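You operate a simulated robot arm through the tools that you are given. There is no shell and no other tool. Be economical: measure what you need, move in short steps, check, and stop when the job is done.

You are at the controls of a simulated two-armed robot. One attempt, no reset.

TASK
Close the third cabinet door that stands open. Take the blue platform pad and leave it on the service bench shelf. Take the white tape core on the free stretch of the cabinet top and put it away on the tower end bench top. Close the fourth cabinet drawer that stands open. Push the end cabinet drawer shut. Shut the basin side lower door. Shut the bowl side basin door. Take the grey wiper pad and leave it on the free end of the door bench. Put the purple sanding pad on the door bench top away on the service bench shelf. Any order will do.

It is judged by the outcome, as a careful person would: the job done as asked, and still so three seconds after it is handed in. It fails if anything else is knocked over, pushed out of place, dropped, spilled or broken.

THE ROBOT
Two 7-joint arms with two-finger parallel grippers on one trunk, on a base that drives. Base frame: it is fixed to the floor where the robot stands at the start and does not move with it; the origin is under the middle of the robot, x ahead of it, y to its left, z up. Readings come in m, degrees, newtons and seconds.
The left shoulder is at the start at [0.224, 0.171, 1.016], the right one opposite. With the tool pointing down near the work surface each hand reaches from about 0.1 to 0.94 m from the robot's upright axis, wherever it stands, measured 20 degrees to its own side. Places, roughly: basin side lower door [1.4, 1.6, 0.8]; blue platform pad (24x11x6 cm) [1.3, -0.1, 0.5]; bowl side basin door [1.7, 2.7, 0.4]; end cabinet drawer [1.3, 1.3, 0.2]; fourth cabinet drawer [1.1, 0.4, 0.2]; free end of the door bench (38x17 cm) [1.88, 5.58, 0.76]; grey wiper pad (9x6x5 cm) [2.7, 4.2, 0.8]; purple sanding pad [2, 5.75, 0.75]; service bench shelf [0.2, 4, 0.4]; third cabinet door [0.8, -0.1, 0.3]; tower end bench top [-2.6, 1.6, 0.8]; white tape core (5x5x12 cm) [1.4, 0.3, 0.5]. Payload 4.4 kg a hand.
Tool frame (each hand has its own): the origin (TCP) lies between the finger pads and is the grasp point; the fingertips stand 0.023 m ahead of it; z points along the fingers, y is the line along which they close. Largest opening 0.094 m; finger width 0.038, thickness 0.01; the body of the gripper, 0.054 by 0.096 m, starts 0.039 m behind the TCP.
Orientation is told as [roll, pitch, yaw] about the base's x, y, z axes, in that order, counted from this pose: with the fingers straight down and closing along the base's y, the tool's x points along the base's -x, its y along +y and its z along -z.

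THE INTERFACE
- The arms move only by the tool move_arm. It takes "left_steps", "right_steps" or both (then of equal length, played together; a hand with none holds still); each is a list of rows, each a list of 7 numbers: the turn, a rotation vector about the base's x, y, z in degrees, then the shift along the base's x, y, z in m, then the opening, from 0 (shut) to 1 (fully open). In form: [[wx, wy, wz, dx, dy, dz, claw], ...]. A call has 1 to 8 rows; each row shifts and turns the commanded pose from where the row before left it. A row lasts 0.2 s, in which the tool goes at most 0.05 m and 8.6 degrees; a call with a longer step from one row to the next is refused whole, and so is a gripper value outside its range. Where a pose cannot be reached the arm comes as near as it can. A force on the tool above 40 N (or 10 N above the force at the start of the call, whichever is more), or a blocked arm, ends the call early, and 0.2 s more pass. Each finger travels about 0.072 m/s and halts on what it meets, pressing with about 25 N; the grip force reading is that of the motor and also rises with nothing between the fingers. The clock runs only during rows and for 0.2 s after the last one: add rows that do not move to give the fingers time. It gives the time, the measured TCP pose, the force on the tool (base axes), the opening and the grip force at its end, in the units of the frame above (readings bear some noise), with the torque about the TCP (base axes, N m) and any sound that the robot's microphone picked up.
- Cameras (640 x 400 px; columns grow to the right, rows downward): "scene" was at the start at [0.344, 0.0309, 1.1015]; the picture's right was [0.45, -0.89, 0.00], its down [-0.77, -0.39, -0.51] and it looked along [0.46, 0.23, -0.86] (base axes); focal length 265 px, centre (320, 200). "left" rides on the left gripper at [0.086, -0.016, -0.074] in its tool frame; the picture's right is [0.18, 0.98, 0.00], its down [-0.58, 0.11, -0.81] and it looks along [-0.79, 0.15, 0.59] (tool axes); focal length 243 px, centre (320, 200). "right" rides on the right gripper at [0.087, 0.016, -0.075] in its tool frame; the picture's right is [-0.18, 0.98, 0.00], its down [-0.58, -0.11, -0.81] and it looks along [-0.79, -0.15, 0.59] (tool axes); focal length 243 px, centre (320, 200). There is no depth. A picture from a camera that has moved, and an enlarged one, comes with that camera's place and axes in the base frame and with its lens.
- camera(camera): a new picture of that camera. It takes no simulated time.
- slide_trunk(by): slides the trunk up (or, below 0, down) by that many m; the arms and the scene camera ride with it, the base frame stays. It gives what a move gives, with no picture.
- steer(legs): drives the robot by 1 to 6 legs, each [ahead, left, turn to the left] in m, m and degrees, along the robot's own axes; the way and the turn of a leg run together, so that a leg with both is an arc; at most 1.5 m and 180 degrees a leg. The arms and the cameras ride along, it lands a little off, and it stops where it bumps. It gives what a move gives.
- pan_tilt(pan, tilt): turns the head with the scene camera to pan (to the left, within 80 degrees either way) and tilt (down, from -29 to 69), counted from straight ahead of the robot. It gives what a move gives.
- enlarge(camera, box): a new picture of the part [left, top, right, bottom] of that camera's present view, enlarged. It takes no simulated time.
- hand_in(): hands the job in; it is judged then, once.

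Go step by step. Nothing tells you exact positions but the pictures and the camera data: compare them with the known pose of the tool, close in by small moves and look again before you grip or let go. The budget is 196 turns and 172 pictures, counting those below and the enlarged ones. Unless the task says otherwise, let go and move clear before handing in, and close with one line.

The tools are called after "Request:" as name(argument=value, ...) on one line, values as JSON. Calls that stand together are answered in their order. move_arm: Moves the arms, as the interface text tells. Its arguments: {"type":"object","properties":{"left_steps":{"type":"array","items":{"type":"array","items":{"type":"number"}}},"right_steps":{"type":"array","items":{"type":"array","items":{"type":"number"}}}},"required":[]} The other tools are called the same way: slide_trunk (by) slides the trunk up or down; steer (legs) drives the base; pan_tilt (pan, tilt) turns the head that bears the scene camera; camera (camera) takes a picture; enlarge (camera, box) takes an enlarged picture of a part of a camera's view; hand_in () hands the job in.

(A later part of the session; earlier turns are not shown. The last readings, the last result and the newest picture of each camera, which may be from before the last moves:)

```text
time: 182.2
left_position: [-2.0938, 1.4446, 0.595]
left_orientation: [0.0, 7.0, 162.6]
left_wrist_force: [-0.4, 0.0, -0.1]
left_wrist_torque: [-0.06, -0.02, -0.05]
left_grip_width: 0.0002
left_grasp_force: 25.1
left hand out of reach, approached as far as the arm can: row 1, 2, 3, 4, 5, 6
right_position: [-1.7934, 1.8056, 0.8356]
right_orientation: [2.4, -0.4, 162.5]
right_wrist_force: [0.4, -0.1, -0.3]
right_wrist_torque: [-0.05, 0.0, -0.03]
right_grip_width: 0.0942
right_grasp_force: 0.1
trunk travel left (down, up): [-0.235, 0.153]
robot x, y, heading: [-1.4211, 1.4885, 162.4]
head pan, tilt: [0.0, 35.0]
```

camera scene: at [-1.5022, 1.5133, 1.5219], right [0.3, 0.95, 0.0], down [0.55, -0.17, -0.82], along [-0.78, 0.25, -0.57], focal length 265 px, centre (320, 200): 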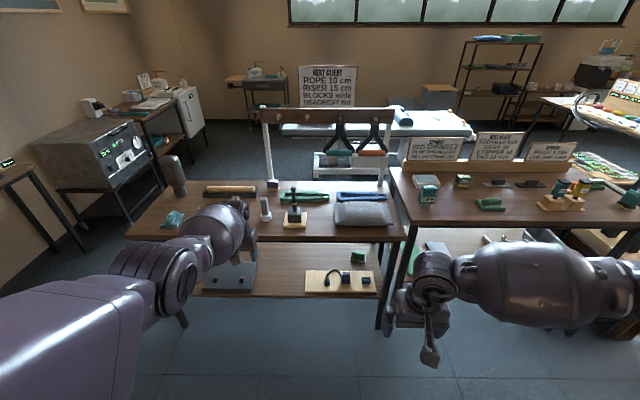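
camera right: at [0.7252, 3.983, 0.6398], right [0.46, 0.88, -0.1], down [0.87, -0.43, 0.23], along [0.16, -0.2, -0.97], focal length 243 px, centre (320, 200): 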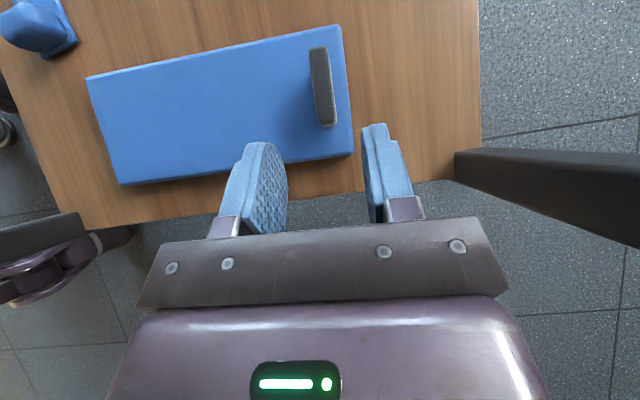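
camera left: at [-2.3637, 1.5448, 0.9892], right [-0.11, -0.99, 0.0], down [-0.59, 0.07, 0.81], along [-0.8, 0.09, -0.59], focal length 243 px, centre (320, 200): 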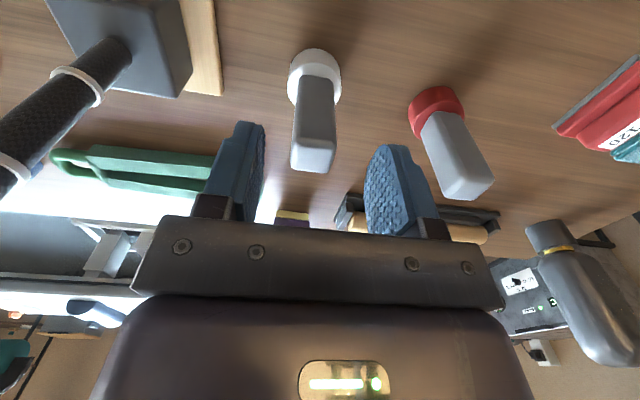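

The left arm is on a limit and sags as it retreats. Trying a plain upward move to free it.

Request:
move_arm(left_steps=[[0, 0, 0, 0, 0, 0.04, 0], [0, 0, 0, 0, 0, 0.04, 0], [0, 0, 0, 0, 0, 0.04, 0], [0, 0, 0, 0, 0, 0.04, 0], [0, 0, 0, 0, 0, 0.04, 0], [0, 0, 0, 0, 0, 0.04, 0]])

Request:
camera(camera="scene")

```text
time: 183.6
left_position: [-2.1977, 1.4771, 0.764]
left_orientation: [0.0, 7.1, 162.6]
left_wrist_force: [0.2, -0.4, -0.1]
left_wrist_torque: [0.0, -0.01, -0.01]
left_grip_width: 0.0
left_grasp_force: 24.3
left hand out of reach, approached as far as the arm can: row 1, 2, 3, 4, 5, 6
right_position: [-1.7927, 1.8074, 0.8355]
right_orientation: [2.4, -0.5, 162.6]
right_wrist_force: [0.4, 0.1, 0.5]
right_wrist_torque: [-0.02, 0.01, 0.01]
right_grip_width: 0.094
right_grasp_force: 0.0
trunk travel left (down, up): [-0.235, 0.153]
robot x, y, heading: [-1.4178, 1.4885, 162.7]
head pan, tilt: [0.0, 35.0]
```

```text
82 pictures are left
camera scene: at [-1.6001, 1.5443, 1.3678], right [0.3, 0.95, 0.0], down [0.55, -0.17, -0.82], along [-0.78, 0.25, -0.57], focal length 265 px, centre (320, 200)
```

scene: 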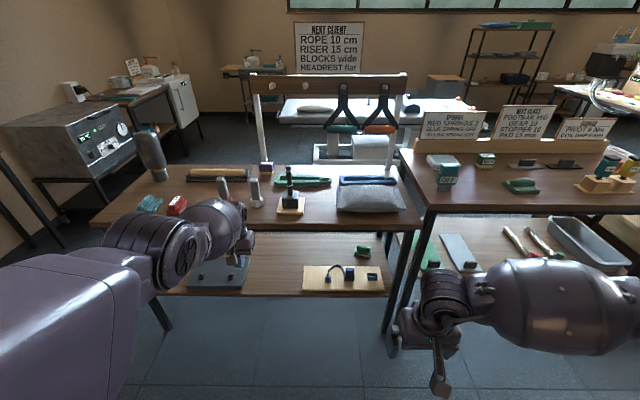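

Left wrist is at its flex limit when retracting with the tool vertical; I'll let that tool tilt back while tucking it in for travel (right hand will do the next work).

Request:
move_arm(left_steps=[[-2.4, -7.6, 0, 0.03, -0.01, 0, 0], [-2.4, -7.6, 0, 0.04, -0.0125, 0, 0], [-2.4, -7.6, 0, 0.04, -0.0125, 0, 0], [-2.4, -7.6, 0, 0.04, -0.0125, 0, 0], [-2.4, -7.6, 0, 0.04, -0.0125, 0, 0], [-2.4, -7.6, 0, 0.04, -0.0125, 0, 0]])

Request:
camera(camera="scene")

```text
time: 184.9
left_position: [-2.0324, 1.4255, 0.7258]
left_orientation: [0.2, 55.0, 162.7]
left_wrist_force: [-1.2, 0.5, 0.6]
left_wrist_torque: [-0.02, -0.02, 0.03]
left_grip_width: 0.0002
left_grasp_force: 25.0
left hand out of reach, approached as far as the arm can: row 1, 2, 3, 4, 5, 6
right_position: [-1.7926, 1.8072, 0.8356]
right_orientation: [2.4, -0.4, 162.6]
right_wrist_force: [-0.9, 0.3, -0.3]
right_wrist_torque: [-0.03, 0.01, -0.02]
right_grip_width: 0.0937
right_grasp_force: 0.1
trunk travel left (down, up): [-0.235, 0.153]
robot x, y, heading: [-1.4206, 1.4877, 162.6]
head pan, tilt: [0.0, 35.0]
```

```text
81 pictures are left
camera scene: at [-1.6007, 1.5441, 1.3677], right [0.3, 0.95, 0.0], down [0.55, -0.17, -0.82], along [-0.78, 0.25, -0.57], focal length 265 px, centre (320, 200)
```

scene: 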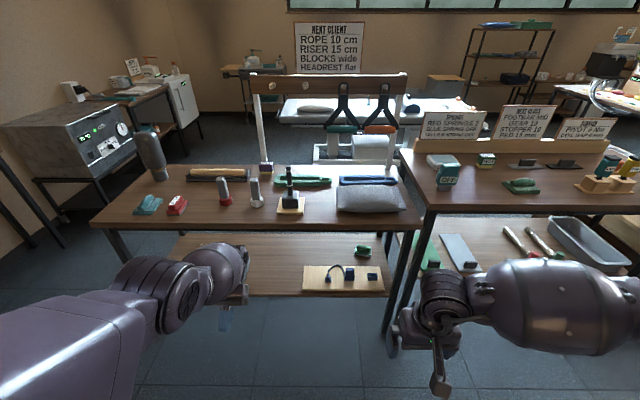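

Bench and core are undisturbed. I'll try swinging the left hand outward while restoring its tilt, to unfold that elbow.

Request:
move_arm(left_steps=[[2.1, 6.7, 0, 0.0, -0.035, -0.01, 0], [2.1, 6.7, 0, 0.0, -0.035, -0.01, 0], [2.1, 6.7, 0, 0.0, -0.035, -0.01, 0], [2.1, 6.7, 0, 0.01, -0.035, -0.01, 0], [2.1, 6.7, 0, 0.01, -0.035, 0, 0], [2.1, 6.7, 0, 0.01, -0.035, 0, 0], [2.1, 6.7, 0, 0.01, -0.03, 0, 0], [2.1, 6.7, 0, 0.01, -0.03, 0, 0]])

Request:
camera(camera="scene")

```text
time: 186.8
left_position: [-2.1122, 1.1571, 0.581]
left_orientation: [0.1, -1.5, 162.6]
left_wrist_force: [0.6, 0.8, 1.3]
left_wrist_torque: [-0.01, -0.03, 0.0]
left_grip_width: 0.0
left_grasp_force: 25.4
left hand out of reach, approached as far as the arm can: row 1, 2, 3, 4, 5, 6, 7, 8
right_position: [-1.7932, 1.807, 0.8352]
right_orientation: [2.4, -0.5, 162.6]
right_wrist_force: [-0.1, -0.3, -0.3]
right_wrist_torque: [0.02, -0.02, 0.01]
right_grip_width: 0.094
right_grasp_force: 0.1
trunk travel left (down, up): [-0.235, 0.153]
robot x, y, heading: [-1.4207, 1.4903, 162.6]
head pan, tilt: [0.0, 35.0]
```

```text
80 pictures are left
camera scene: at [-1.6004, 1.5435, 1.3678], right [0.3, 0.95, 0.0], down [0.55, -0.17, -0.82], along [-0.78, 0.25, -0.57], focal length 265 px, centre (320, 200)
```

scene: 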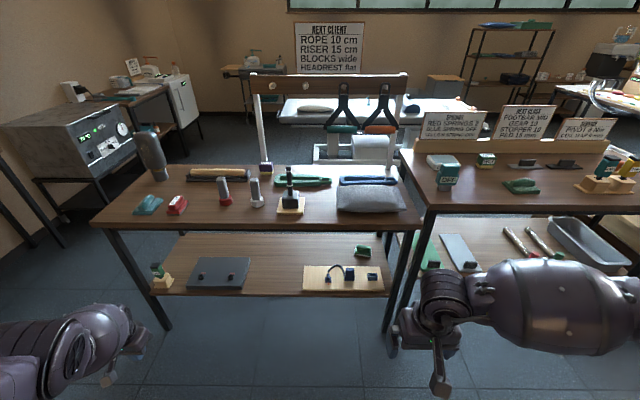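

Left hand is out to the side, tool vertical. Trying to bring it up and inward now.

Request:
move_arm(left_steps=[[0, 0, 0, 0.02, 0.0, 0.03, 0], [0, 0, 0, 0.02, 0.0, 0.03, 0], [0, 0, 0, 0.02, 0.01, 0.03, 0], [0, 0, 0, 0.02, 0.01, 0.02, 0], [0, 0, 0, 0.02, 0.02, 0, 0], [0, 0, 0, 0.02, 0.03, 0, 0], [0, 0, 0, 0.02, 0.03, 0, 0], [0, 0, 0, 0.02, 0.03, 0, 0]])

```text
time: 188.6
left_position: [-2.0927, 1.2607, 0.5459]
left_orientation: [0.1, -1.3, 162.6]
left_wrist_force: [0.0, 0.5, 0.6]
left_wrist_torque: [-0.02, -0.02, -0.02]
left_grip_width: 0.0001
left_grasp_force: 25.2
left hand out of reach, approached as far as the arm can: row 1, 2, 3, 4, 5, 6, 7, 8
right_position: [-1.7935, 1.807, 0.8338]
right_orientation: [2.4, -0.4, 162.6]
right_wrist_force: [0.4, -0.2, 0.9]
right_wrist_torque: [0.0, 0.02, -0.02]
right_grip_width: 0.0938
right_grasp_force: 0.1
trunk travel left (down, up): [-0.235, 0.153]
robot x, y, heading: [-1.4245, 1.4874, 162.6]
head pan, tilt: [0.0, 35.0]
```

Left hand is in an acceptable travel pose. Driving back around the machine's end with heading toward +x.

Request:
steer(legs=[[0, -0.8, 0], [0, -0.74, 0], [0, 0, -162.6]])

Request:
pan_tilt(pan=-20, tilt=20)

Request:
camera(camera="scene")

```text
time: 209.0
left_position: [-0.3553, 3.3211, 0.5459]
left_orientation: [0.1, -1.5, -2.3]
left_wrist_force: [-0.8, -0.1, 0.6]
left_wrist_torque: [0.0, 0.03, 0.01]
left_grip_width: 0.0
left_grasp_force: 25.2
right_position: [-0.5031, 2.713, 0.8351]
right_orientation: [2.4, -0.4, -2.4]
right_wrist_force: [-0.6, 0.3, -0.7]
right_wrist_torque: [-0.03, -0.02, 0.03]
right_grip_width: 0.0941
right_grasp_force: 0.1
trunk travel left (down, up): [-0.235, 0.153]
robot x, y, heading: [-0.9402, 2.9284, -2.3]
head pan, tilt: [0.0, 35.0]
```

```text
time: 209.8
left_position: [-0.3556, 3.3216, 0.546]
left_orientation: [0.1, -1.4, -2.3]
left_wrist_force: [-0.5, -0.4, -0.6]
left_wrist_torque: [-0.01, 0.01, -0.03]
left_grip_width: 0.0
left_grasp_force: 24.9
right_position: [-0.5036, 2.7136, 0.8356]
right_orientation: [2.4, -0.5, -2.3]
right_wrist_force: [0.1, 0.6, 0.4]
right_wrist_torque: [0.02, -0.02, 0.02]
right_grip_width: 0.0941
right_grasp_force: 0.1
trunk travel left (down, up): [-0.235, 0.153]
robot x, y, heading: [-0.9472, 2.9238, -2.4]
head pan, tilt: [-20.0, 20.0]
```

```text
79 pictures are left
camera scene: at [-0.7568, 2.8861, 1.3915], right [-0.38, -0.92, 0.0], down [-0.32, 0.13, -0.94], along [0.87, -0.36, -0.34], focal length 265 px, centre (320, 200)
```

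scene: 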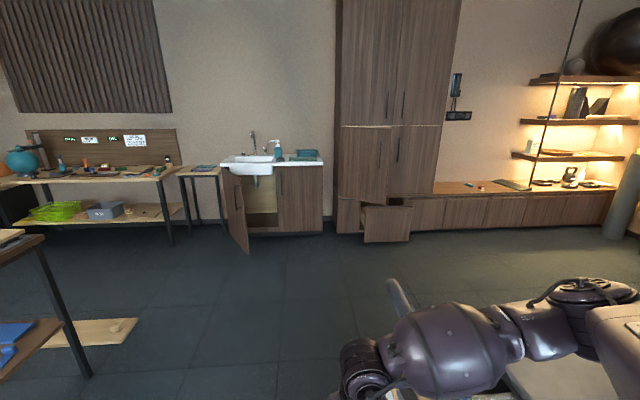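

Clear overview of the basin cabinet (its left door open) and the tall cabinet with the open drawer and door. Enlarging.

Request:
enlarge(camera="scene", box=[205, 110, 445, 260])

```text
2.67 times, centred on (325, 185) of scene
camera zoom: at [-0.7568, 2.8861, 1.3915], right [-0.38, -0.92, 0.0], down [-0.32, 0.13, -0.94], along [0.87, -0.36, -0.34], focal length 706 px, centre (307, 240)
```

zoom: 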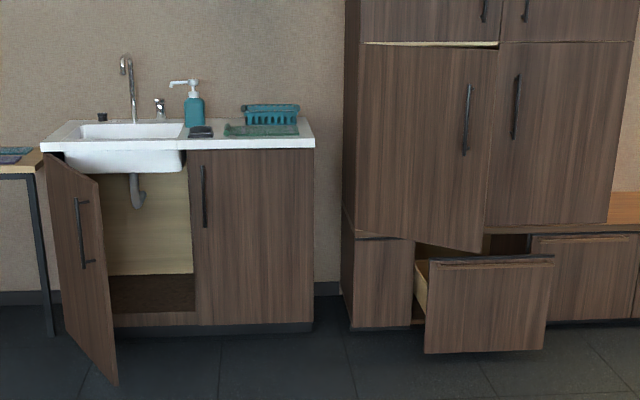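

Bowl-side basin door: hinge ≈(1.98,2.81), free edge ≈(1.44,2.68), to be pushed from its north side. I'll use the left (closed) hand at low height: drive up, lower the trunk, and look.

Request:
steer(legs=[[1.3, 0, 0], [0.45, -0.05, 0], [0, 0, -16]])

Request:
slide_trunk(by=-0.17)

Request:
pan_tilt(pan=20, tilt=40)

Request:
camera(camera="scene")

```text
time: 219.6
left_position: [1.4679, 3.0, 0.5465]
left_orientation: [0.1, -1.5, -18.8]
left_wrist_force: [-0.1, -1.1, -0.3]
left_wrist_torque: [-0.01, -0.02, -0.02]
left_grip_width: 0.0
left_grasp_force: 24.7
right_position: [1.1544, 2.4619, 0.8353]
right_orientation: [2.6, -0.5, -18.8]
right_wrist_force: [-0.2, 0.3, -0.1]
right_wrist_torque: [0.03, -0.01, -0.05]
right_grip_width: 0.0939
right_grasp_force: 0.0
trunk travel left (down, up): [-0.235, 0.153]
robot x, y, heading: [0.791, 2.791, -19.1]
head pan, tilt: [-20.0, 20.0]
```

```text
time: 221.5
left_position: [1.1888, 3.0954, 0.2113]
left_orientation: [0.2, 29.6, -18.8]
left_wrist_force: [-0.5, 0.8, -1.0]
left_wrist_torque: [0.02, -0.01, 0.03]
left_grip_width: 0.0
left_grasp_force: 25.1
right_position: [1.1543, 2.4616, 0.6665]
right_orientation: [2.4, -0.6, -18.8]
right_wrist_force: [-0.5, -0.7, 0.6]
right_wrist_torque: [-0.01, -0.02, -0.01]
right_grip_width: 0.0942
right_grasp_force: 0.2
trunk travel left (down, up): [-0.065, 0.323]
robot x, y, heading: [0.7893, 2.7901, -18.6]
head pan, tilt: [-20.0, 20.0]
```

```text
time: 222.6
left_position: [1.1883, 3.0971, 0.2102]
left_orientation: [0.2, 29.7, -18.8]
left_wrist_force: [0.1, -0.2, -0.8]
left_wrist_torque: [0.02, -0.03, 0.0]
left_grip_width: 0.0001
left_grasp_force: 24.5
right_position: [1.1543, 2.4618, 0.6652]
right_orientation: [2.5, -0.5, -18.8]
right_wrist_force: [0.8, 0.1, 0.0]
right_wrist_torque: [0.01, -0.01, 0.06]
right_grip_width: 0.0939
right_grasp_force: 0.1
trunk travel left (down, up): [-0.065, 0.323]
robot x, y, heading: [0.7913, 2.7911, -18.8]
head pan, tilt: [20.0, 40.0]
```

```text
77 pictures are left
camera scene: at [1.1258, 2.7067, 1.1598], right [0.02, -1.0, 0.0], down [-0.64, -0.01, -0.77], along [0.77, 0.01, -0.64], focal length 265 px, centre (320, 200)
```

scene: 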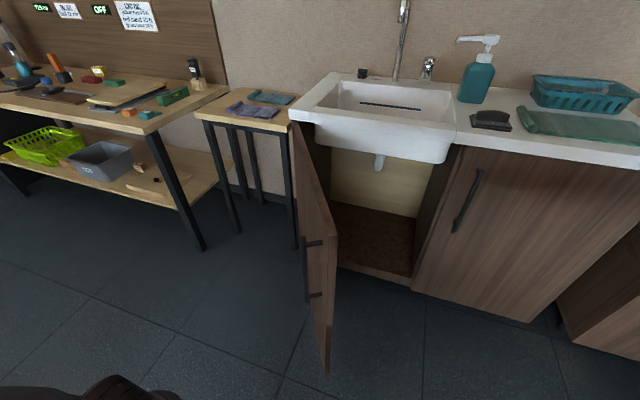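

I realise the left arm's commanded pose had drifted into the robot's body through refused moves. Correcting by commanding it forward and down again.

Request:
move_arm(left_steps=[[0, 0, 0, 0.044, -0.015, -0.018, 0], [0, 0, 0, 0.044, -0.015, -0.018, 0], [0, 0, 0, 0.044, -0.015, -0.018, 0], [0, 0, 0, 0.044, -0.015, -0.018, 0], [0, 0, 0, 0.044, -0.015, -0.018, 0], [0, 0, 0, 0.044, -0.015, -0.018, 0], [0, 0, 0, 0.044, -0.015, -0.018, 0], [0, 0, 0, 0.044, -0.015, -0.018, 0]])

Request:
move_arm(left_steps=[[0, 0, 0, 0.03, -0.01, -0.038, 0], [0, 0, 0, 0.03, -0.01, -0.038, 0], [0, 0, 0, 0.03, -0.01, -0.038, 0], [0, 0, 0, 0.03, -0.01, -0.038, 0], [0, 0, 0, 0.03, -0.01, -0.038, 0]])

Request:
camera(camera="scene")

```text
time: 224.3
left_position: [1.3964, 2.9631, 0.2866]
left_orientation: [0.2, 29.8, -18.7]
left_wrist_force: [0.3, -0.9, 0.3]
left_wrist_torque: [0.0, 0.01, -0.01]
left_grip_width: 0.0001
left_grasp_force: 25.3
left hand out of reach, approached as far as the arm can: row 1, 2, 3, 4, 5, 6, 7, 8
right_position: [1.1543, 2.4614, 0.6642]
right_orientation: [2.5, -0.3, -18.7]
right_wrist_force: [-0.4, 0.5, -1.1]
right_wrist_torque: [0.03, 0.02, 0.02]
right_grip_width: 0.0941
right_grasp_force: 0.1
trunk travel left (down, up): [-0.065, 0.323]
robot x, y, heading: [0.7915, 2.7867, -19.1]
head pan, tilt: [20.0, 40.0]
```

```text
time: 225.6
left_position: [1.3979, 2.9581, 0.2886]
left_orientation: [0.1, 29.6, -18.9]
left_wrist_force: [-0.9, -1.0, 0.2]
left_wrist_torque: [0.01, -0.01, -0.01]
left_grip_width: 0.0
left_grasp_force: 25.1
left hand out of reach, approached as far as the arm can: row 1, 2, 3, 4, 5
right_position: [1.1545, 2.4631, 0.6641]
right_orientation: [2.5, -0.4, -18.8]
right_wrist_force: [-0.4, 0.8, -0.9]
right_wrist_torque: [-0.01, 0.02, 0.01]
right_grip_width: 0.0943
right_grasp_force: 0.1
trunk travel left (down, up): [-0.065, 0.323]
robot x, y, heading: [0.7924, 2.7884, -19.0]
head pan, tilt: [20.0, 40.0]
```

```text
76 pictures are left
camera scene: at [1.1258, 2.7068, 1.1597], right [0.02, -1.0, 0.0], down [-0.64, -0.01, -0.77], along [0.77, 0.01, -0.64], focal length 265 px, centre (320, 200)
```

scene: 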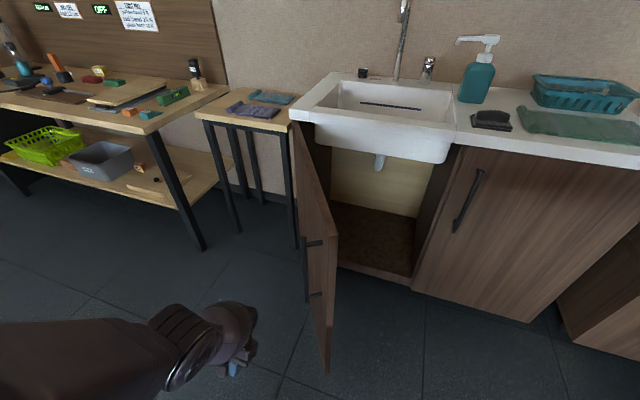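

The left hand sits just north of the door's free edge, usable as a pusher. Driving it to the door and beginning the arc.

Request:
steer(legs=[[0.144, -0.012, 0], [0.069, -0.124, 0]])

Request:
camera(camera="scene")

```text
time: 228.3
left_position: [1.5542, 2.757, 0.2895]
left_orientation: [0.2, 29.7, -19.0]
left_wrist_force: [1.0, -0.4, 0.5]
left_wrist_torque: [0.04, -0.01, 0.03]
left_grip_width: 0.0001
left_grasp_force: 24.7
right_position: [1.3088, 2.2593, 0.665]
right_orientation: [2.4, -0.3, -19.1]
right_wrist_force: [-0.4, 0.5, -0.1]
right_wrist_torque: [-0.01, -0.02, 0.02]
right_grip_width: 0.0941
right_grasp_force: 0.0
trunk travel left (down, up): [-0.065, 0.323]
robot x, y, heading: [0.9472, 2.5907, -19.1]
head pan, tilt: [20.0, 40.0]
```

```text
75 pictures are left
camera scene: at [1.2812, 2.5053, 1.1597], right [0.01, -1.0, 0.0], down [-0.64, -0.01, -0.77], along [0.77, 0.01, -0.64], focal length 265 px, centre (320, 200)
```

scene: 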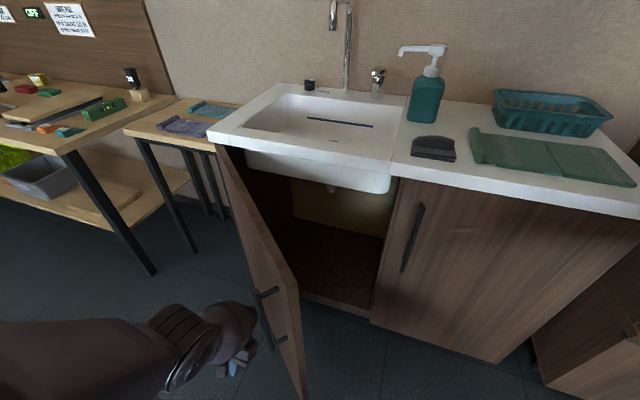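

Hand is at the door's outer face. Continuing along the arc.

Request:
steer(legs=[[0.136, -0.165, 0]])

Request:
camera(camera="scene")

```text
time: 230.3
left_position: [1.627, 2.558, 0.2885]
left_orientation: [0.2, 29.8, -18.9]
left_wrist_force: [0.4, 0.6, -0.1]
left_wrist_torque: [0.01, 0.01, -0.03]
left_grip_width: 0.0001
left_grasp_force: 25.4
right_position: [1.3827, 2.0624, 0.6634]
right_orientation: [2.4, -0.4, -18.9]
right_wrist_force: [0.0, -0.5, 0.2]
right_wrist_torque: [0.0, 0.01, -0.02]
right_grip_width: 0.0941
right_grasp_force: 0.1
trunk travel left (down, up): [-0.065, 0.323]
robot x, y, heading: [1.0158, 2.3881, -18.7]
head pan, tilt: [20.0, 40.0]
```

```text
74 pictures are left
camera scene: at [1.3535, 2.3065, 1.1597], right [0.02, -1.0, 0.0], down [-0.64, -0.01, -0.77], along [0.77, 0.01, -0.64], focal length 265 px, centre (320, 200)
```

scene: 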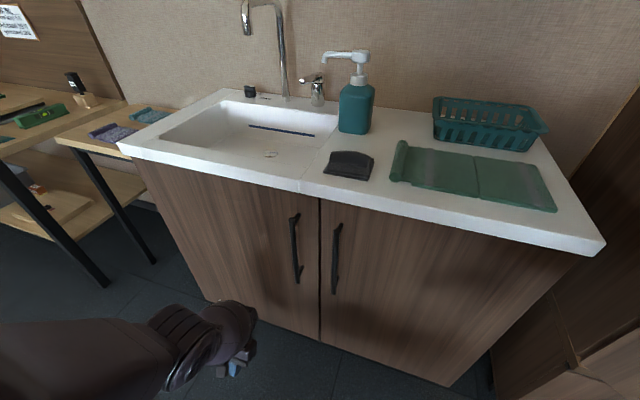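

The door swung shut. Checking flushness.

Request:
enlarge(camera="scene", box=[200, 160, 440, 320])

Request:
pan_tilt(pan=-45, tilt=40)

Request:
camera(camera="scene")

```text
2.50 times, centred on (320, 240) of scene
camera zoom: at [1.3535, 2.3065, 1.1597], right [0.02, -1.0, 0.0], down [-0.64, -0.01, -0.77], along [0.77, 0.01, -0.64], focal length 661 px, centre (320, 100)
```

zoom: 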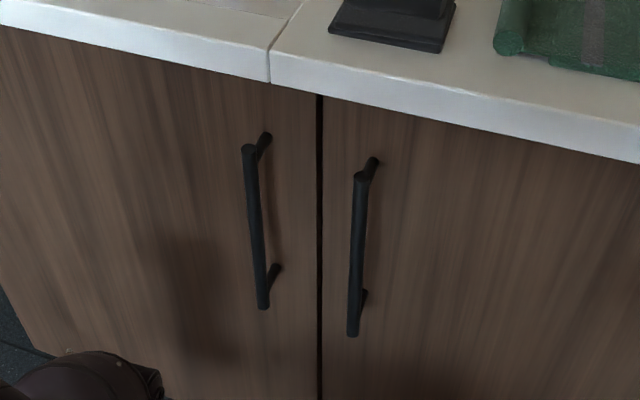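

```text
time: 231.7
left_position: [1.6276, 2.5578, 0.2887]
left_orientation: [0.2, 29.8, -18.9]
left_wrist_force: [-0.4, -0.3, -1.1]
left_wrist_torque: [0.02, -0.01, 0.03]
left_grip_width: 0.0
left_grasp_force: 25.3
right_position: [1.3823, 2.0619, 0.6648]
right_orientation: [2.4, -0.4, -18.9]
right_wrist_force: [0.2, 0.4, 0.0]
right_wrist_torque: [-0.02, -0.03, -0.01]
right_grip_width: 0.0941
right_grasp_force: 0.1
trunk travel left (down, up): [-0.065, 0.323]
robot x, y, heading: [1.0199, 2.3895, -19.4]
head pan, tilt: [-45.0, 40.0]
```

```text
72 pictures are left
camera scene: at [1.3058, 2.2287, 1.1597], right [-0.9, -0.44, 0.0], down [-0.28, 0.58, -0.77], along [0.34, -0.69, -0.64], focal length 265 px, centre (320, 200)
```

scene: 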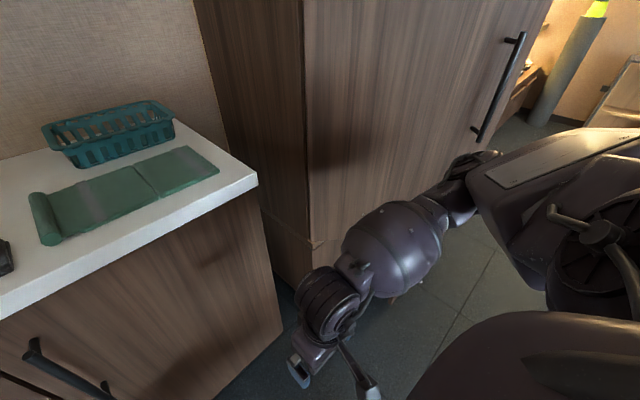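

Bowl-side door is flush. Next the tall cabinet's basin-side lower door (hinge ≈(1.51,1.77), free edge ≈(1.17,1.39)). Backing off, shifting right, closing and extending the right hand.

Request:
steer(legs=[[-0.45, 0, 0], [0, -0.586, 0]])

Request:
move_arm(right_steps=[[0, 0, 0, 0.0355, -0.0122, 0.01, 0.3], [0, 0, 0, 0.0355, -0.0122, 0.01, 0], [0, 0, 0, 0.0355, -0.0122, 0, 0], [0, 0, 0, 0.0355, -0.0122, 0, 0]])

Request:
pan_tilt(pan=0, tilt=35)

Request:
camera(camera="scene")

```text
time: 239.8
left_position: [1.0059, 2.133, 0.289]
left_orientation: [0.3, 29.7, -19.4]
left_wrist_force: [0.3, -1.5, -0.9]
left_wrist_torque: [0.0, -0.02, 0.0]
left_grip_width: 0.0
left_grasp_force: 24.9
right_position: [0.7585, 1.6393, 0.6648]
right_orientation: [2.4, -0.5, -19.4]
right_wrist_force: [0.5, 0.2, -0.7]
right_wrist_torque: [0.0, -0.01, 0.01]
right_grip_width: 0.0941
right_grasp_force: 0.1
trunk travel left (down, up): [-0.065, 0.323]
robot x, y, heading: [0.3961, 1.9719, -19.5]
head pan, tilt: [-45.0, 40.0]
```

```text
time: 240.8
left_position: [1.0068, 2.1333, 0.2888]
left_orientation: [0.2, 29.8, -19.5]
left_wrist_force: [0.9, -0.7, -0.4]
left_wrist_torque: [-0.03, 0.01, 0.0]
left_grip_width: 0.0001
left_grasp_force: 24.7
right_position: [0.8994, 1.5884, 0.685]
right_orientation: [2.5, -0.4, -19.4]
right_wrist_force: [-0.8, -0.1, -0.2]
right_wrist_torque: [-0.05, -0.01, 0.01]
right_grip_width: 0.0001
right_grasp_force: 24.5
trunk travel left (down, up): [-0.065, 0.323]
robot x, y, heading: [0.3952, 1.9692, -19.2]
head pan, tilt: [-45.0, 40.0]
```

```text
time: 241.9
left_position: [1.0052, 2.1336, 0.2883]
left_orientation: [0.1, 29.6, -19.4]
left_wrist_force: [0.4, -0.2, -0.9]
left_wrist_torque: [0.01, 0.02, 0.02]
left_grip_width: 0.0001
left_grasp_force: 25.3
right_position: [0.8973, 1.5888, 0.6858]
right_orientation: [2.4, -0.4, -19.4]
right_wrist_force: [-0.5, 0.1, 0.3]
right_wrist_torque: [-0.02, -0.02, 0.02]
right_grip_width: 0.0
right_grasp_force: 24.9
trunk travel left (down, up): [-0.065, 0.323]
robot x, y, heading: [0.3964, 1.97, -19.4]
head pan, tilt: [0.0, 35.0]
```

```text
71 pictures are left
camera scene: at [0.729, 1.8543, 1.1673], right [-0.33, -0.94, 0.0], down [-0.54, 0.19, -0.82], along [0.77, -0.27, -0.57], focal length 265 px, centre (320, 200)
```

scene: 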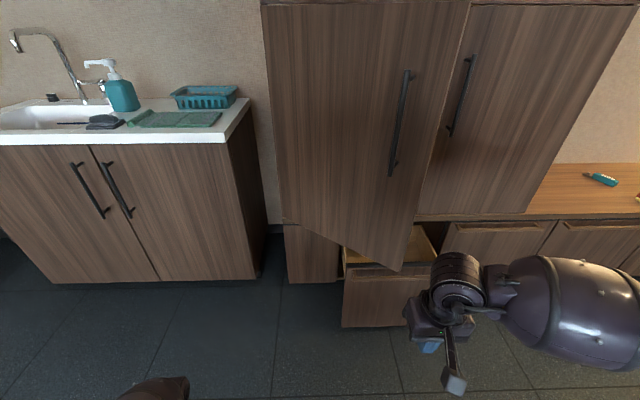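

Door geometry confirmed. Driving the closed right hand to its outer face and pushing along the arc.

Request:
steer(legs=[[0.263, 0.046, 0], [0.12, -0.065, 0]])

Request:
camera(camera="scene")

```text
time: 244.7
left_position: [1.3573, 1.9868, 0.2887]
left_orientation: [0.2, 29.8, -19.3]
left_wrist_force: [0.4, -0.5, -1.2]
left_wrist_torque: [0.0, -0.02, -0.02]
left_grip_width: 0.0001
left_grasp_force: 25.3
right_position: [1.2482, 1.4421, 0.6848]
right_orientation: [2.5, -0.5, -19.5]
right_wrist_force: [0.0, -0.2, 0.5]
right_wrist_torque: [0.0, 0.0, 0.02]
right_grip_width: 0.0
right_grasp_force: 24.8
trunk travel left (down, up): [-0.065, 0.323]
robot x, y, heading: [0.7467, 1.8251, -19.6]
head pan, tilt: [0.0, 35.0]
```

```text
70 pictures are left
camera scene: at [1.0801, 1.7076, 1.1671], right [-0.34, -0.94, 0.0], down [-0.54, 0.19, -0.82], along [0.77, -0.27, -0.57], focal length 265 px, centre (320, 200)
```

scene: 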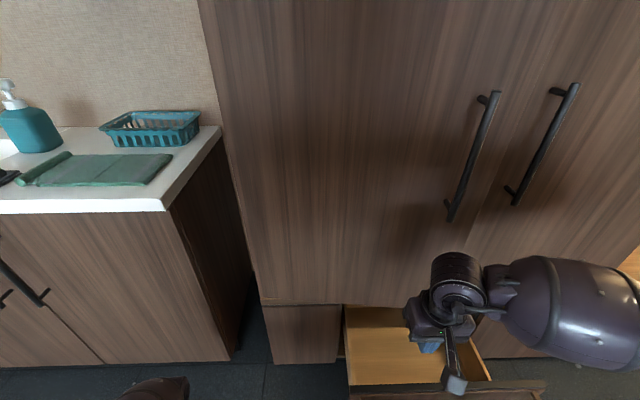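

Nearly closed. Pushing straight on until the stop.

Request:
steer(legs=[[0.13, 0, 0]])

Request:
camera(camera="scene")

```text
time: 245.9
left_position: [1.48, 1.9439, 0.2884]
left_orientation: [0.2, 29.9, -19.3]
left_wrist_force: [-0.1, 0.3, -0.8]
left_wrist_torque: [0.0, -0.01, 0.03]
left_grip_width: 0.0
left_grasp_force: 25.1
right_position: [1.37, 1.3973, 0.6841]
right_orientation: [2.4, -0.4, -19.5]
right_wrist_force: [0.5, -0.3, -0.4]
right_wrist_torque: [0.0, 0.02, 0.0]
right_grip_width: 0.0
right_grasp_force: 24.8
trunk travel left (down, up): [-0.065, 0.323]
robot x, y, heading: [0.8689, 1.7811, -19.8]
head pan, tilt: [0.0, 35.0]
```

```text
69 pictures are left
camera scene: at [1.2023, 1.6643, 1.1671], right [-0.34, -0.94, 0.0], down [-0.54, 0.19, -0.82], along [0.77, -0.27, -0.57], focal length 265 px, centre (320, 200)
```

scene: 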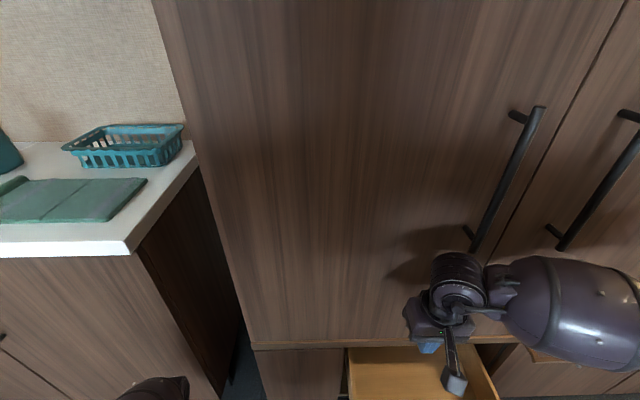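

Not yet at the stop; a little more.

Request:
steer(legs=[[0.06, 0, 0]])

Request:
enlarge(camera="scene", box=[400, 0, 640, 300])

```text
time: 247.0
left_position: [1.5329, 1.9236, 0.2904]
left_orientation: [0.2, 29.4, -19.7]
left_wrist_force: [-0.1, 0.1, 0.3]
left_wrist_torque: [-0.02, 0.02, 0.0]
left_grip_width: 0.0
left_grasp_force: 24.9
right_position: [1.4093, 1.3882, 0.6821]
right_orientation: [2.7, 0.4, -18.7]
right_wrist_force: [0.3, 0.8, -0.3]
right_wrist_torque: [0.01, 0.01, 0.01]
right_grip_width: 0.0002
right_grasp_force: 24.7
trunk travel left (down, up): [-0.065, 0.323]
robot x, y, heading: [0.9216, 1.762, -19.8]
head pan, tilt: [0.0, 35.0]
stopped in leg 1: the robot was blocked; the commanded pose is now the measured one
```

```text
1.33 times, centred on (520, 150) of scene
camera zoom: at [1.2508, 1.6469, 1.1682], right [-0.34, -0.94, 0.0], down [-0.54, 0.19, -0.82], along [0.77, -0.28, -0.57], focal length 353 px, centre (53, 267)
```

zoom: 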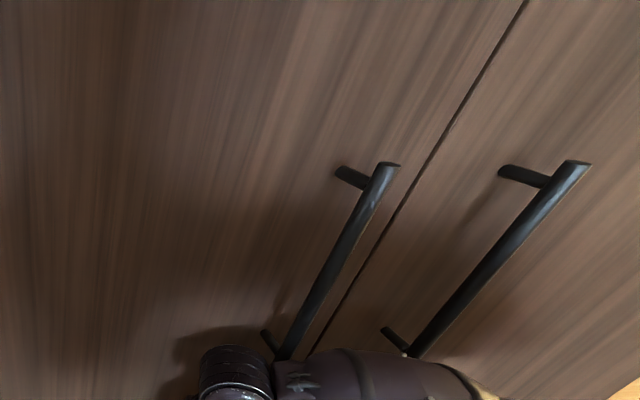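

Tall-cabinet door is shut. Backing off to push the end drawer below it: its front is centred near (1.165,1.37), top z≈0.47.

Request:
steer(legs=[[-0.45, 0, 0], [0, -0.09, 0]])

Request:
move_arm(right_steps=[[0, 0, 0, 0, 0, -0.045, 0], [0, 0, 0, 0, 0, -0.045, 0], [0, 0, 0, 0, 0, -0.045, 0], [0, 0, 0, 0, 0, -0.045, 0], [0, 0, 0, 0, 0, -0.045, 0], [0, 0, 0, 0, 0, -0.03, 0]])

Request:
camera(camera="scene")

Request:
camera(camera="right")

```text
time: 250.8
left_position: [1.0839, 1.9918, 0.2898]
left_orientation: [0.3, 29.8, -19.0]
left_wrist_force: [0.2, 0.7, -0.1]
left_wrist_torque: [0.02, 0.01, 0.01]
left_grip_width: 0.0002
left_grasp_force: 25.2
right_position: [0.9688, 1.4536, 0.6798]
right_orientation: [2.6, 0.5, -18.2]
right_wrist_force: [-0.5, -0.5, 0.4]
right_wrist_torque: [0.02, -0.01, -0.02]
right_grip_width: 0.0001
right_grasp_force: 24.9
trunk travel left (down, up): [-0.065, 0.323]
robot x, y, heading: [0.4776, 1.8274, -19.5]
head pan, tilt: [0.0, 35.0]
```

```text
time: 252.2
left_position: [1.0852, 1.9926, 0.2895]
left_orientation: [0.3, 29.6, -19.2]
left_wrist_force: [0.3, 0.4, 0.6]
left_wrist_torque: [-0.01, 0.03, 0.01]
left_grip_width: 0.0
left_grasp_force: 25.2
right_position: [0.97, 1.4526, 0.4254]
right_orientation: [2.6, 0.6, -18.2]
right_wrist_force: [-0.6, 0.0, -0.2]
right_wrist_torque: [-0.01, -0.04, 0.01]
right_grip_width: 0.0
right_grasp_force: 25.1
trunk travel left (down, up): [-0.065, 0.323]
robot x, y, heading: [0.4731, 1.8303, -19.2]
head pan, tilt: [0.0, 35.0]
```

```text
67 pictures are left
camera scene: at [0.8076, 1.7122, 1.1672], right [-0.33, -0.94, 0.0], down [-0.54, 0.19, -0.82], along [0.77, -0.27, -0.57], focal length 265 px, centre (320, 200)
```

scene: 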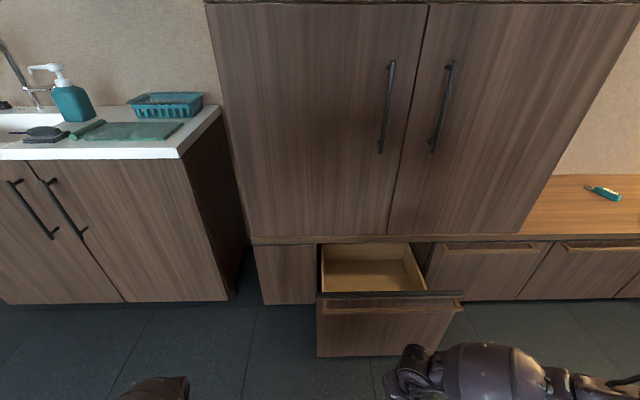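

```text
66 pictures are left
camera right: at [0.8914, 1.4924, 0.502], right [0.48, 0.87, 0.04], down [0.51, -0.32, 0.79], along [0.71, -0.36, -0.61], focal length 243 px, centre (320, 200)
```

right: 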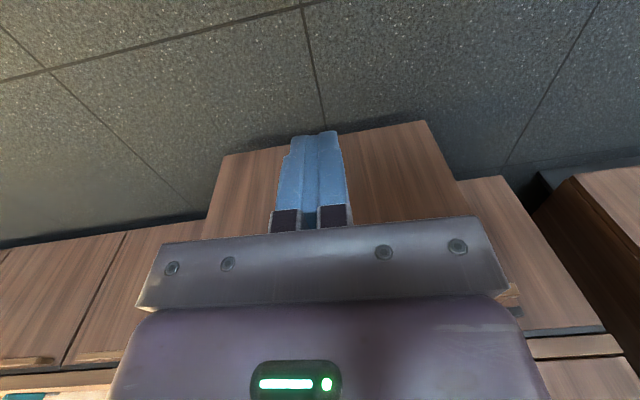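

Both doors look flush, and the hand is in front of the drawer's middle. Pushing.

Request:
steer(legs=[[0.25, 0, 0], [0.2, 0, 0]])

Request:
camera(camera="scene")

Request:
camera(camera="right")

```text
time: 255.2
left_position: [1.5064, 1.8463, 0.2887]
left_orientation: [0.3, 29.6, -19.0]
left_wrist_force: [-0.1, -0.4, -1.2]
left_wrist_torque: [0.05, -0.01, 0.01]
left_grip_width: 0.0
left_grasp_force: 24.6
right_position: [1.3861, 1.3101, 0.4233]
right_orientation: [2.6, 1.3, -18.0]
right_wrist_force: [0.8, 0.3, 0.5]
right_wrist_torque: [-0.01, -0.01, 0.05]
right_grip_width: 0.0
right_grasp_force: 25.0
trunk travel left (down, up): [-0.065, 0.323]
robot x, y, heading: [0.8964, 1.683, -19.3]
head pan, tilt: [0.0, 35.0]
stopped in leg 2: the force on the tool passed its limit at 49 N (the readings are from after the stop); the commanded pose is now the measured one
```

```text
65 pictures are left
camera scene: at [1.2292, 1.5657, 1.1673], right [-0.33, -0.94, 0.0], down [-0.54, 0.19, -0.82], along [0.77, -0.27, -0.57], focal length 265 px, centre (320, 200)
```

scene: 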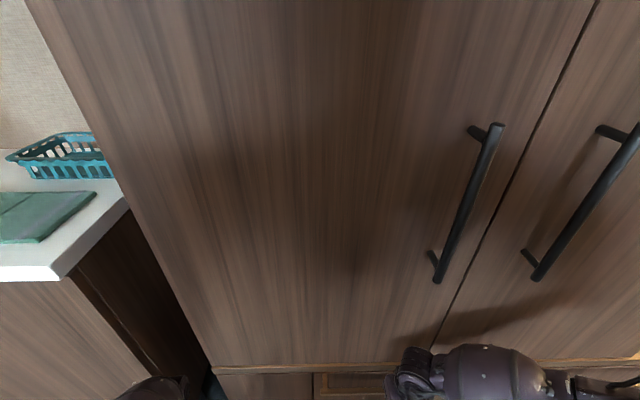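

```text
64 pictures are left
camera right: at [1.3081, 1.3483, 0.5017], right [0.48, 0.88, 0.04], down [0.53, -0.32, 0.79], along [0.7, -0.36, -0.62], focal length 243 px, centre (320, 200)
```

right: 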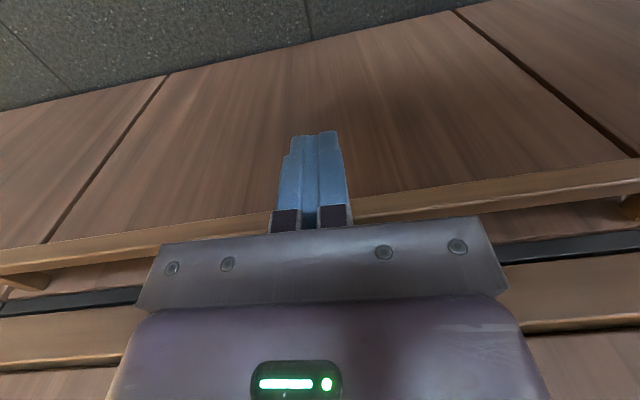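

Drawer shut. All closures done. Backing off, then restoring both arms for picking.

Request:
steer(legs=[[-0.5, 0, 0]])

Request:
move_arm(right_steps=[[0, 0, 0, 0, 0, 0.045, 0.5], [0, 0, 0, 0, 0, 0.045, 1], [0, 0, 0, 0, 0, 0.045, 1], [0, 0, 0, 0, 0, 0.045, 1], [0, 0, 0, 0, 0, 0.045, 1], [0, 0, 0, 0, 0, 0.045, 1]], left_steps=[[-1.6, -4.7, 0, 0.02, -0.007, 0.03, 0], [-1.6, -4.7, 0, 0.02, -0.007, 0.03, 0], [-1.6, -4.7, 0, 0.02, -0.007, 0.03, 0], [-1.6, -4.7, 0, 0, 0, 0.04, 0], [-1.6, -4.7, 0, 0, 0, 0.04, 0], [-1.6, -4.7, 0, 0, 0, 0.04, 0]])

Request:
camera(camera="scene")

```text
time: 258.2
left_position: [1.0311, 2.0107, 0.2883]
left_orientation: [0.3, 29.6, -18.9]
left_wrist_force: [-0.1, 1.0, 0.7]
left_wrist_torque: [-0.01, 0.0, 0.01]
left_grip_width: 0.0002
left_grasp_force: 25.2
right_position: [0.9119, 1.4748, 0.4229]
right_orientation: [2.6, 1.4, -17.9]
right_wrist_force: [-0.6, -0.7, 0.4]
right_wrist_torque: [-0.01, 0.0, 0.0]
right_grip_width: 0.0
right_grasp_force: 24.8
trunk travel left (down, up): [-0.065, 0.323]
robot x, y, heading: [0.4203, 1.8383, -19.0]
head pan, tilt: [0.0, 35.0]
```

```text
time: 259.6
left_position: [1.2164, 1.9873, 0.3536]
left_orientation: [0.5, -0.2, -18.9]
left_wrist_force: [-0.2, 0.1, -0.2]
left_wrist_torque: [-0.02, 0.01, -0.01]
left_grip_width: 0.0
left_grasp_force: 24.8
left hand out of reach, approached as far as the arm can: row 1, 2, 3, 4, 5, 6
right_position: [0.9104, 1.4728, 0.6912]
right_orientation: [2.6, 1.3, -18.0]
right_wrist_force: [-0.7, 0.4, -0.6]
right_wrist_torque: [0.0, -0.01, 0.0]
right_grip_width: 0.0943
right_grasp_force: 0.0
trunk travel left (down, up): [-0.065, 0.323]
robot x, y, heading: [0.4249, 1.844, -19.1]
head pan, tilt: [0.0, 35.0]
```

```text
63 pictures are left
camera scene: at [0.7543, 1.7308, 1.1677], right [-0.33, -0.94, 0.0], down [-0.54, 0.19, -0.82], along [0.77, -0.27, -0.57], focal length 265 px, centre (320, 200)
```

scene: 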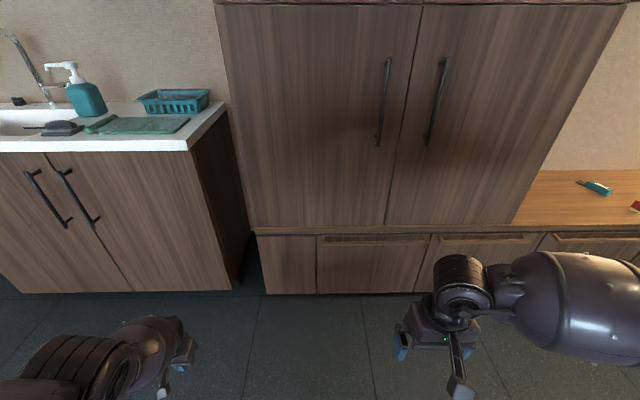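

All fronts are closed. The left arm still sits on a wrist limit; trying a yaw of that hand to free it.

Request:
move_arm(left_steps=[[0, 0, 8.5, 0, 0, 0, 0], [0, 0, 8.5, 0, 0, 0, 0], [0, 0, 8.5, 0, 0, 0, 0], [0, 0, 8.5, 0, 0, 0, 0], [0, 0, 8.5, 0, 0, 0, 0], [0, 0, 8.5, 0, 0, 0, 0], [0, 0, 8.5, 0, 0, 0, 0], [0, 0, 8.5, 0, 0, 0, 0]])

```text
time: 261.4
left_position: [1.2146, 1.9873, 0.3523]
left_orientation: [0.5, -0.2, 49.2]
left_wrist_force: [-0.2, -0.4, -0.1]
left_wrist_torque: [-0.01, 0.02, 0.0]
left_grip_width: 0.0
left_grasp_force: 25.1
right_position: [0.9119, 1.4739, 0.6907]
right_orientation: [2.6, 1.4, -17.9]
right_wrist_force: [-0.9, -0.6, -0.4]
right_wrist_torque: [-0.02, -0.03, -0.01]
right_grip_width: 0.0941
right_grasp_force: 0.1
trunk travel left (down, up): [-0.065, 0.323]
robot x, y, heading: [0.4167, 1.8429, -19.1]
head pan, tilt: [0.0, 35.0]
```

Yaw moved freely and the pose is in sync. Trying to raise it straight up now.

Request:
move_arm(left_steps=[[0, 0, 0, 0, 0, 0.04, 0], [0, 0, 0, 0, 0, 0.04, 0], [0, 0, 0, 0, 0, 0.04, 0], [0, 0, 0, 0, 0, 0.04, 0], [0, 0, 0, 0, 0, 0.04, 0], [0, 0, 0, 0, 0, 0.04, 0], [0, 0, 0, 0, 0, 0.04, 0], [0, 0, 0, 0, 0, 0.04, 0]])

Request:
camera(camera="scene")

```text
time: 263.2
left_position: [1.3677, 1.9855, 0.558]
left_orientation: [0.3, -0.3, 49.1]
left_wrist_force: [-0.4, -0.1, 0.2]
left_wrist_torque: [-0.02, 0.01, -0.01]
left_grip_width: 0.0
left_grasp_force: 25.0
left hand out of reach, approached as far as the arm can: row 1, 2, 3, 4, 5, 6, 7, 8
right_position: [0.9111, 1.4737, 0.6924]
right_orientation: [2.6, 1.2, -17.9]
right_wrist_force: [0.3, -1.0, 0.3]
right_wrist_torque: [-0.04, -0.02, 0.05]
right_grip_width: 0.0941
right_grasp_force: 0.1
trunk travel left (down, up): [-0.065, 0.323]
robot x, y, heading: [0.4247, 1.8472, -18.9]
head pan, tilt: [0.0, 35.0]
```

```text
62 pictures are left
camera scene: at [0.7544, 1.7307, 1.1676], right [-0.33, -0.94, 0.0], down [-0.54, 0.19, -0.82], along [0.77, -0.27, -0.57], focal length 265 px, centre (320, 200)
```

scene: 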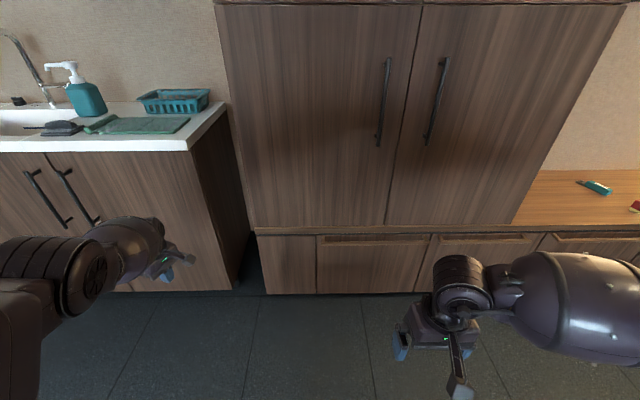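

The left elbow is locked straight (singular). I'll try to break it by tilting the tool strongly forward while commanding retreat.

Request:
move_arm(left_steps=[[-2.7, -7.9, 0, -0.03, 0.01, 0, 0], [-2.7, -7.9, 0, -0.03, 0.01, 0, 0], [-2.7, -7.9, 0, -0.03, 0.01, 0, 0], [-2.7, -7.9, 0, -0.03, 0.01, 0, 0], [-2.7, -7.9, 0, -0.03, 0.01, 0, 0], [-2.7, -7.9, 0, -0.03, 0.01, 0, 0], [-2.7, -7.9, 0, -0.03, 0.01, 0, 0], [-2.7, -7.9, 0, -0.03, 0.01, 0, 0]])

Request:
camera(camera="scene")

```text
time: 265.0
left_position: [1.3088, 2.0855, 0.4263]
left_orientation: [-65.1, -20.2, 62.4]
left_wrist_force: [0.7, 0.6, -0.2]
left_wrist_torque: [0.07, 0.05, -0.03]
left_grip_width: 0.0
left_grasp_force: 25.1
left hand out of reach, approached as far as the arm can: row 1, 2, 3, 4, 5, 6, 7, 8
right_position: [0.9115, 1.4728, 0.6896]
right_orientation: [2.6, 1.4, -18.0]
right_wrist_force: [-0.2, 0.8, -0.3]
right_wrist_torque: [0.01, 0.01, 0.02]
right_grip_width: 0.0942
right_grasp_force: 0.0
trunk travel left (down, up): [-0.065, 0.323]
robot x, y, heading: [0.42, 1.8453, -19.2]
head pan, tilt: [0.0, 35.0]
```

```text
61 pictures are left
camera scene: at [0.7552, 1.7307, 1.1672], right [-0.33, -0.94, 0.0], down [-0.54, 0.19, -0.82], along [0.77, -0.27, -0.57], focal length 265 px, centre (320, 200)
```

scene: 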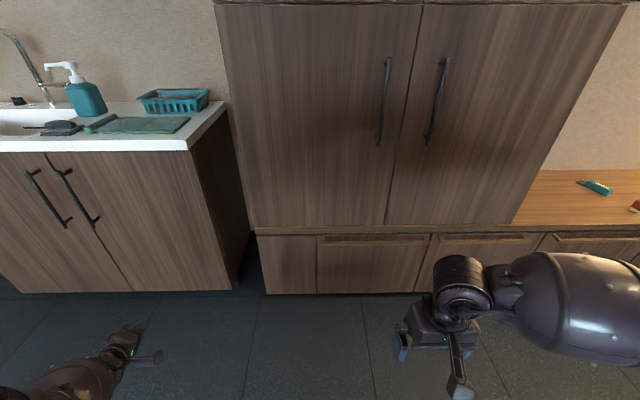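

Still straight; I'll instead park this straight arm low at the robot's left side, out of the way.

Request:
move_arm(left_steps=[[2.7, 7.9, 0, -0.045, 0.016, -0.01, 0], [2.7, 7.9, 0, -0.045, 0.016, -0.01, 0], [2.7, 7.9, 0, -0.045, 0.016, -0.01, 0], [2.7, 7.9, 0, -0.045, 0.016, -0.01, 0], [2.7, 7.9, 0, -0.045, 0.016, -0.01, 0], [2.7, 7.9, 0, -0.045, 0.016, -0.01, 0], [2.7, 7.9, 0, -0.045, 0.016, 0, 0], [2.7, 7.9, 0, -0.045, 0.016, 0, 0]])

Request:
pan_tilt(pan=50, tilt=50)

Request:
camera(camera="scene")

```text
time: 266.8
left_position: [1.0114, 2.2454, 0.2663]
left_orientation: [0.4, -0.1, 49.0]
left_wrist_force: [-0.1, -0.3, -0.6]
left_wrist_torque: [0.02, 0.0, 0.0]
left_grip_width: 0.0001
left_grasp_force: 25.8
left hand out of reach, approached as far as the arm can: row 1, 2, 3, 4, 5, 6, 7, 8
right_position: [0.9114, 1.4728, 0.6918]
right_orientation: [2.7, 1.5, -17.9]
right_wrist_force: [0.8, 0.1, 1.0]
right_wrist_torque: [-0.02, -0.02, -0.02]
right_grip_width: 0.0941
right_grasp_force: 0.1
trunk travel left (down, up): [-0.065, 0.323]
robot x, y, heading: [0.422, 1.845, -19.2]
head pan, tilt: [0.0, 35.0]
```

```text
time: 268.0
left_position: [1.0119, 2.2454, 0.2671]
left_orientation: [0.3, -0.3, 49.1]
left_wrist_force: [-0.4, 0.2, -0.3]
left_wrist_torque: [-0.03, -0.01, 0.02]
left_grip_width: 0.0001
left_grasp_force: 24.9
right_position: [0.9112, 1.4743, 0.6907]
right_orientation: [2.5, 1.4, -17.8]
right_wrist_force: [0.1, -1.0, 0.8]
right_wrist_torque: [0.01, 0.01, -0.04]
right_grip_width: 0.0938
right_grasp_force: 0.0
trunk travel left (down, up): [-0.065, 0.323]
robot x, y, heading: [0.4235, 1.8426, -18.8]
head pan, tilt: [50.0, 50.0]
```

```text
60 pictures are left
camera scene: at [0.7379, 1.799, 1.1456], right [0.51, -0.86, 0.0], down [-0.66, -0.39, -0.64], along [0.55, 0.33, -0.77], focal length 265 px, centre (320, 200)
```

scene: 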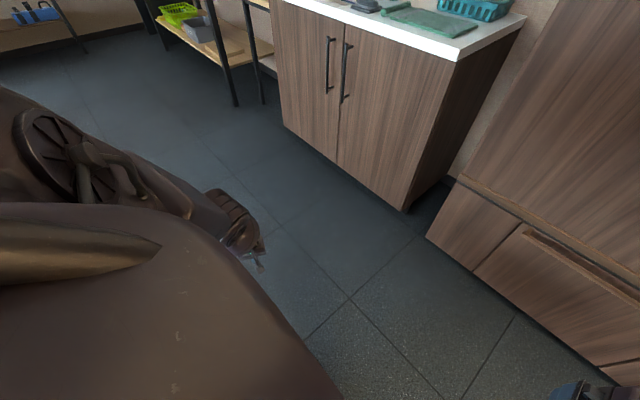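

Left arm parked at the side. Driving up the aisle between the service bench and the globe bench, heading along it.

Request:
steer(legs=[[0.2, 0, 0], [0, 0, 90], [0, -0.26, 0], [1.2, 0, 0]])

Request:
pan_tilt(pan=-20, tilt=30)

Request:
camera(camera="scene")

```text
time: 281.6
left_position: [0.7944, 3.4282, 0.2669]
left_orientation: [0.4, -0.1, 141.3]
left_wrist_force: [1.1, 0.1, -0.4]
left_wrist_torque: [-0.02, -0.02, -0.01]
left_grip_width: 0.0
left_grasp_force: 25.3
right_position: [1.5707, 3.3582, 0.6907]
right_orientation: [2.6, 1.4, 74.3]
right_wrist_force: [-0.8, 0.2, -0.1]
right_wrist_torque: [0.01, -0.02, -0.01]
right_grip_width: 0.0941
right_grasp_force: 0.1
trunk travel left (down, up): [-0.065, 0.323]
robot x, y, heading: [1.2157, 2.8545, 73.2]
head pan, tilt: [50.0, 50.0]
```

```text
time: 283.1
left_position: [0.795, 3.4289, 0.2667]
left_orientation: [0.4, -0.1, 141.3]
left_wrist_force: [-0.1, 0.5, 0.3]
left_wrist_torque: [-0.02, 0.01, -0.02]
left_grip_width: 0.0004
left_grasp_force: 25.1
right_position: [1.5703, 3.357, 0.6911]
right_orientation: [2.7, 1.4, 74.1]
right_wrist_force: [0.8, 0.0, 0.1]
right_wrist_torque: [0.02, -0.02, 0.06]
right_grip_width: 0.094
right_grasp_force: 0.1
trunk travel left (down, up): [-0.065, 0.323]
robot x, y, heading: [1.2186, 2.8539, 73.3]
head pan, tilt: [-20.0, 30.0]
```

```text
59 pictures are left
camera scene: at [1.3488, 3.1787, 1.1751], right [0.8, -0.6, 0.0], down [-0.3, -0.4, -0.87], along [0.52, 0.69, -0.5], focal length 265 px, centre (320, 200)
```

scene: 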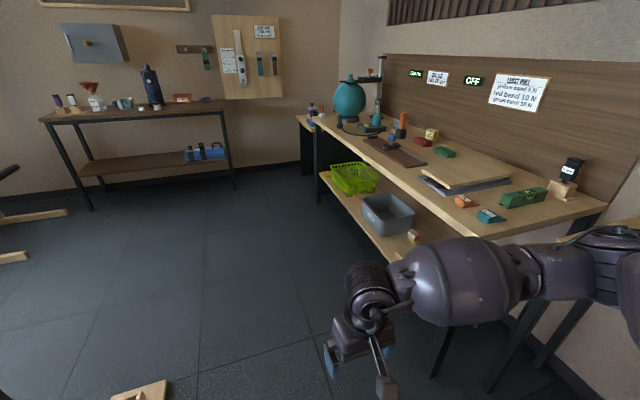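

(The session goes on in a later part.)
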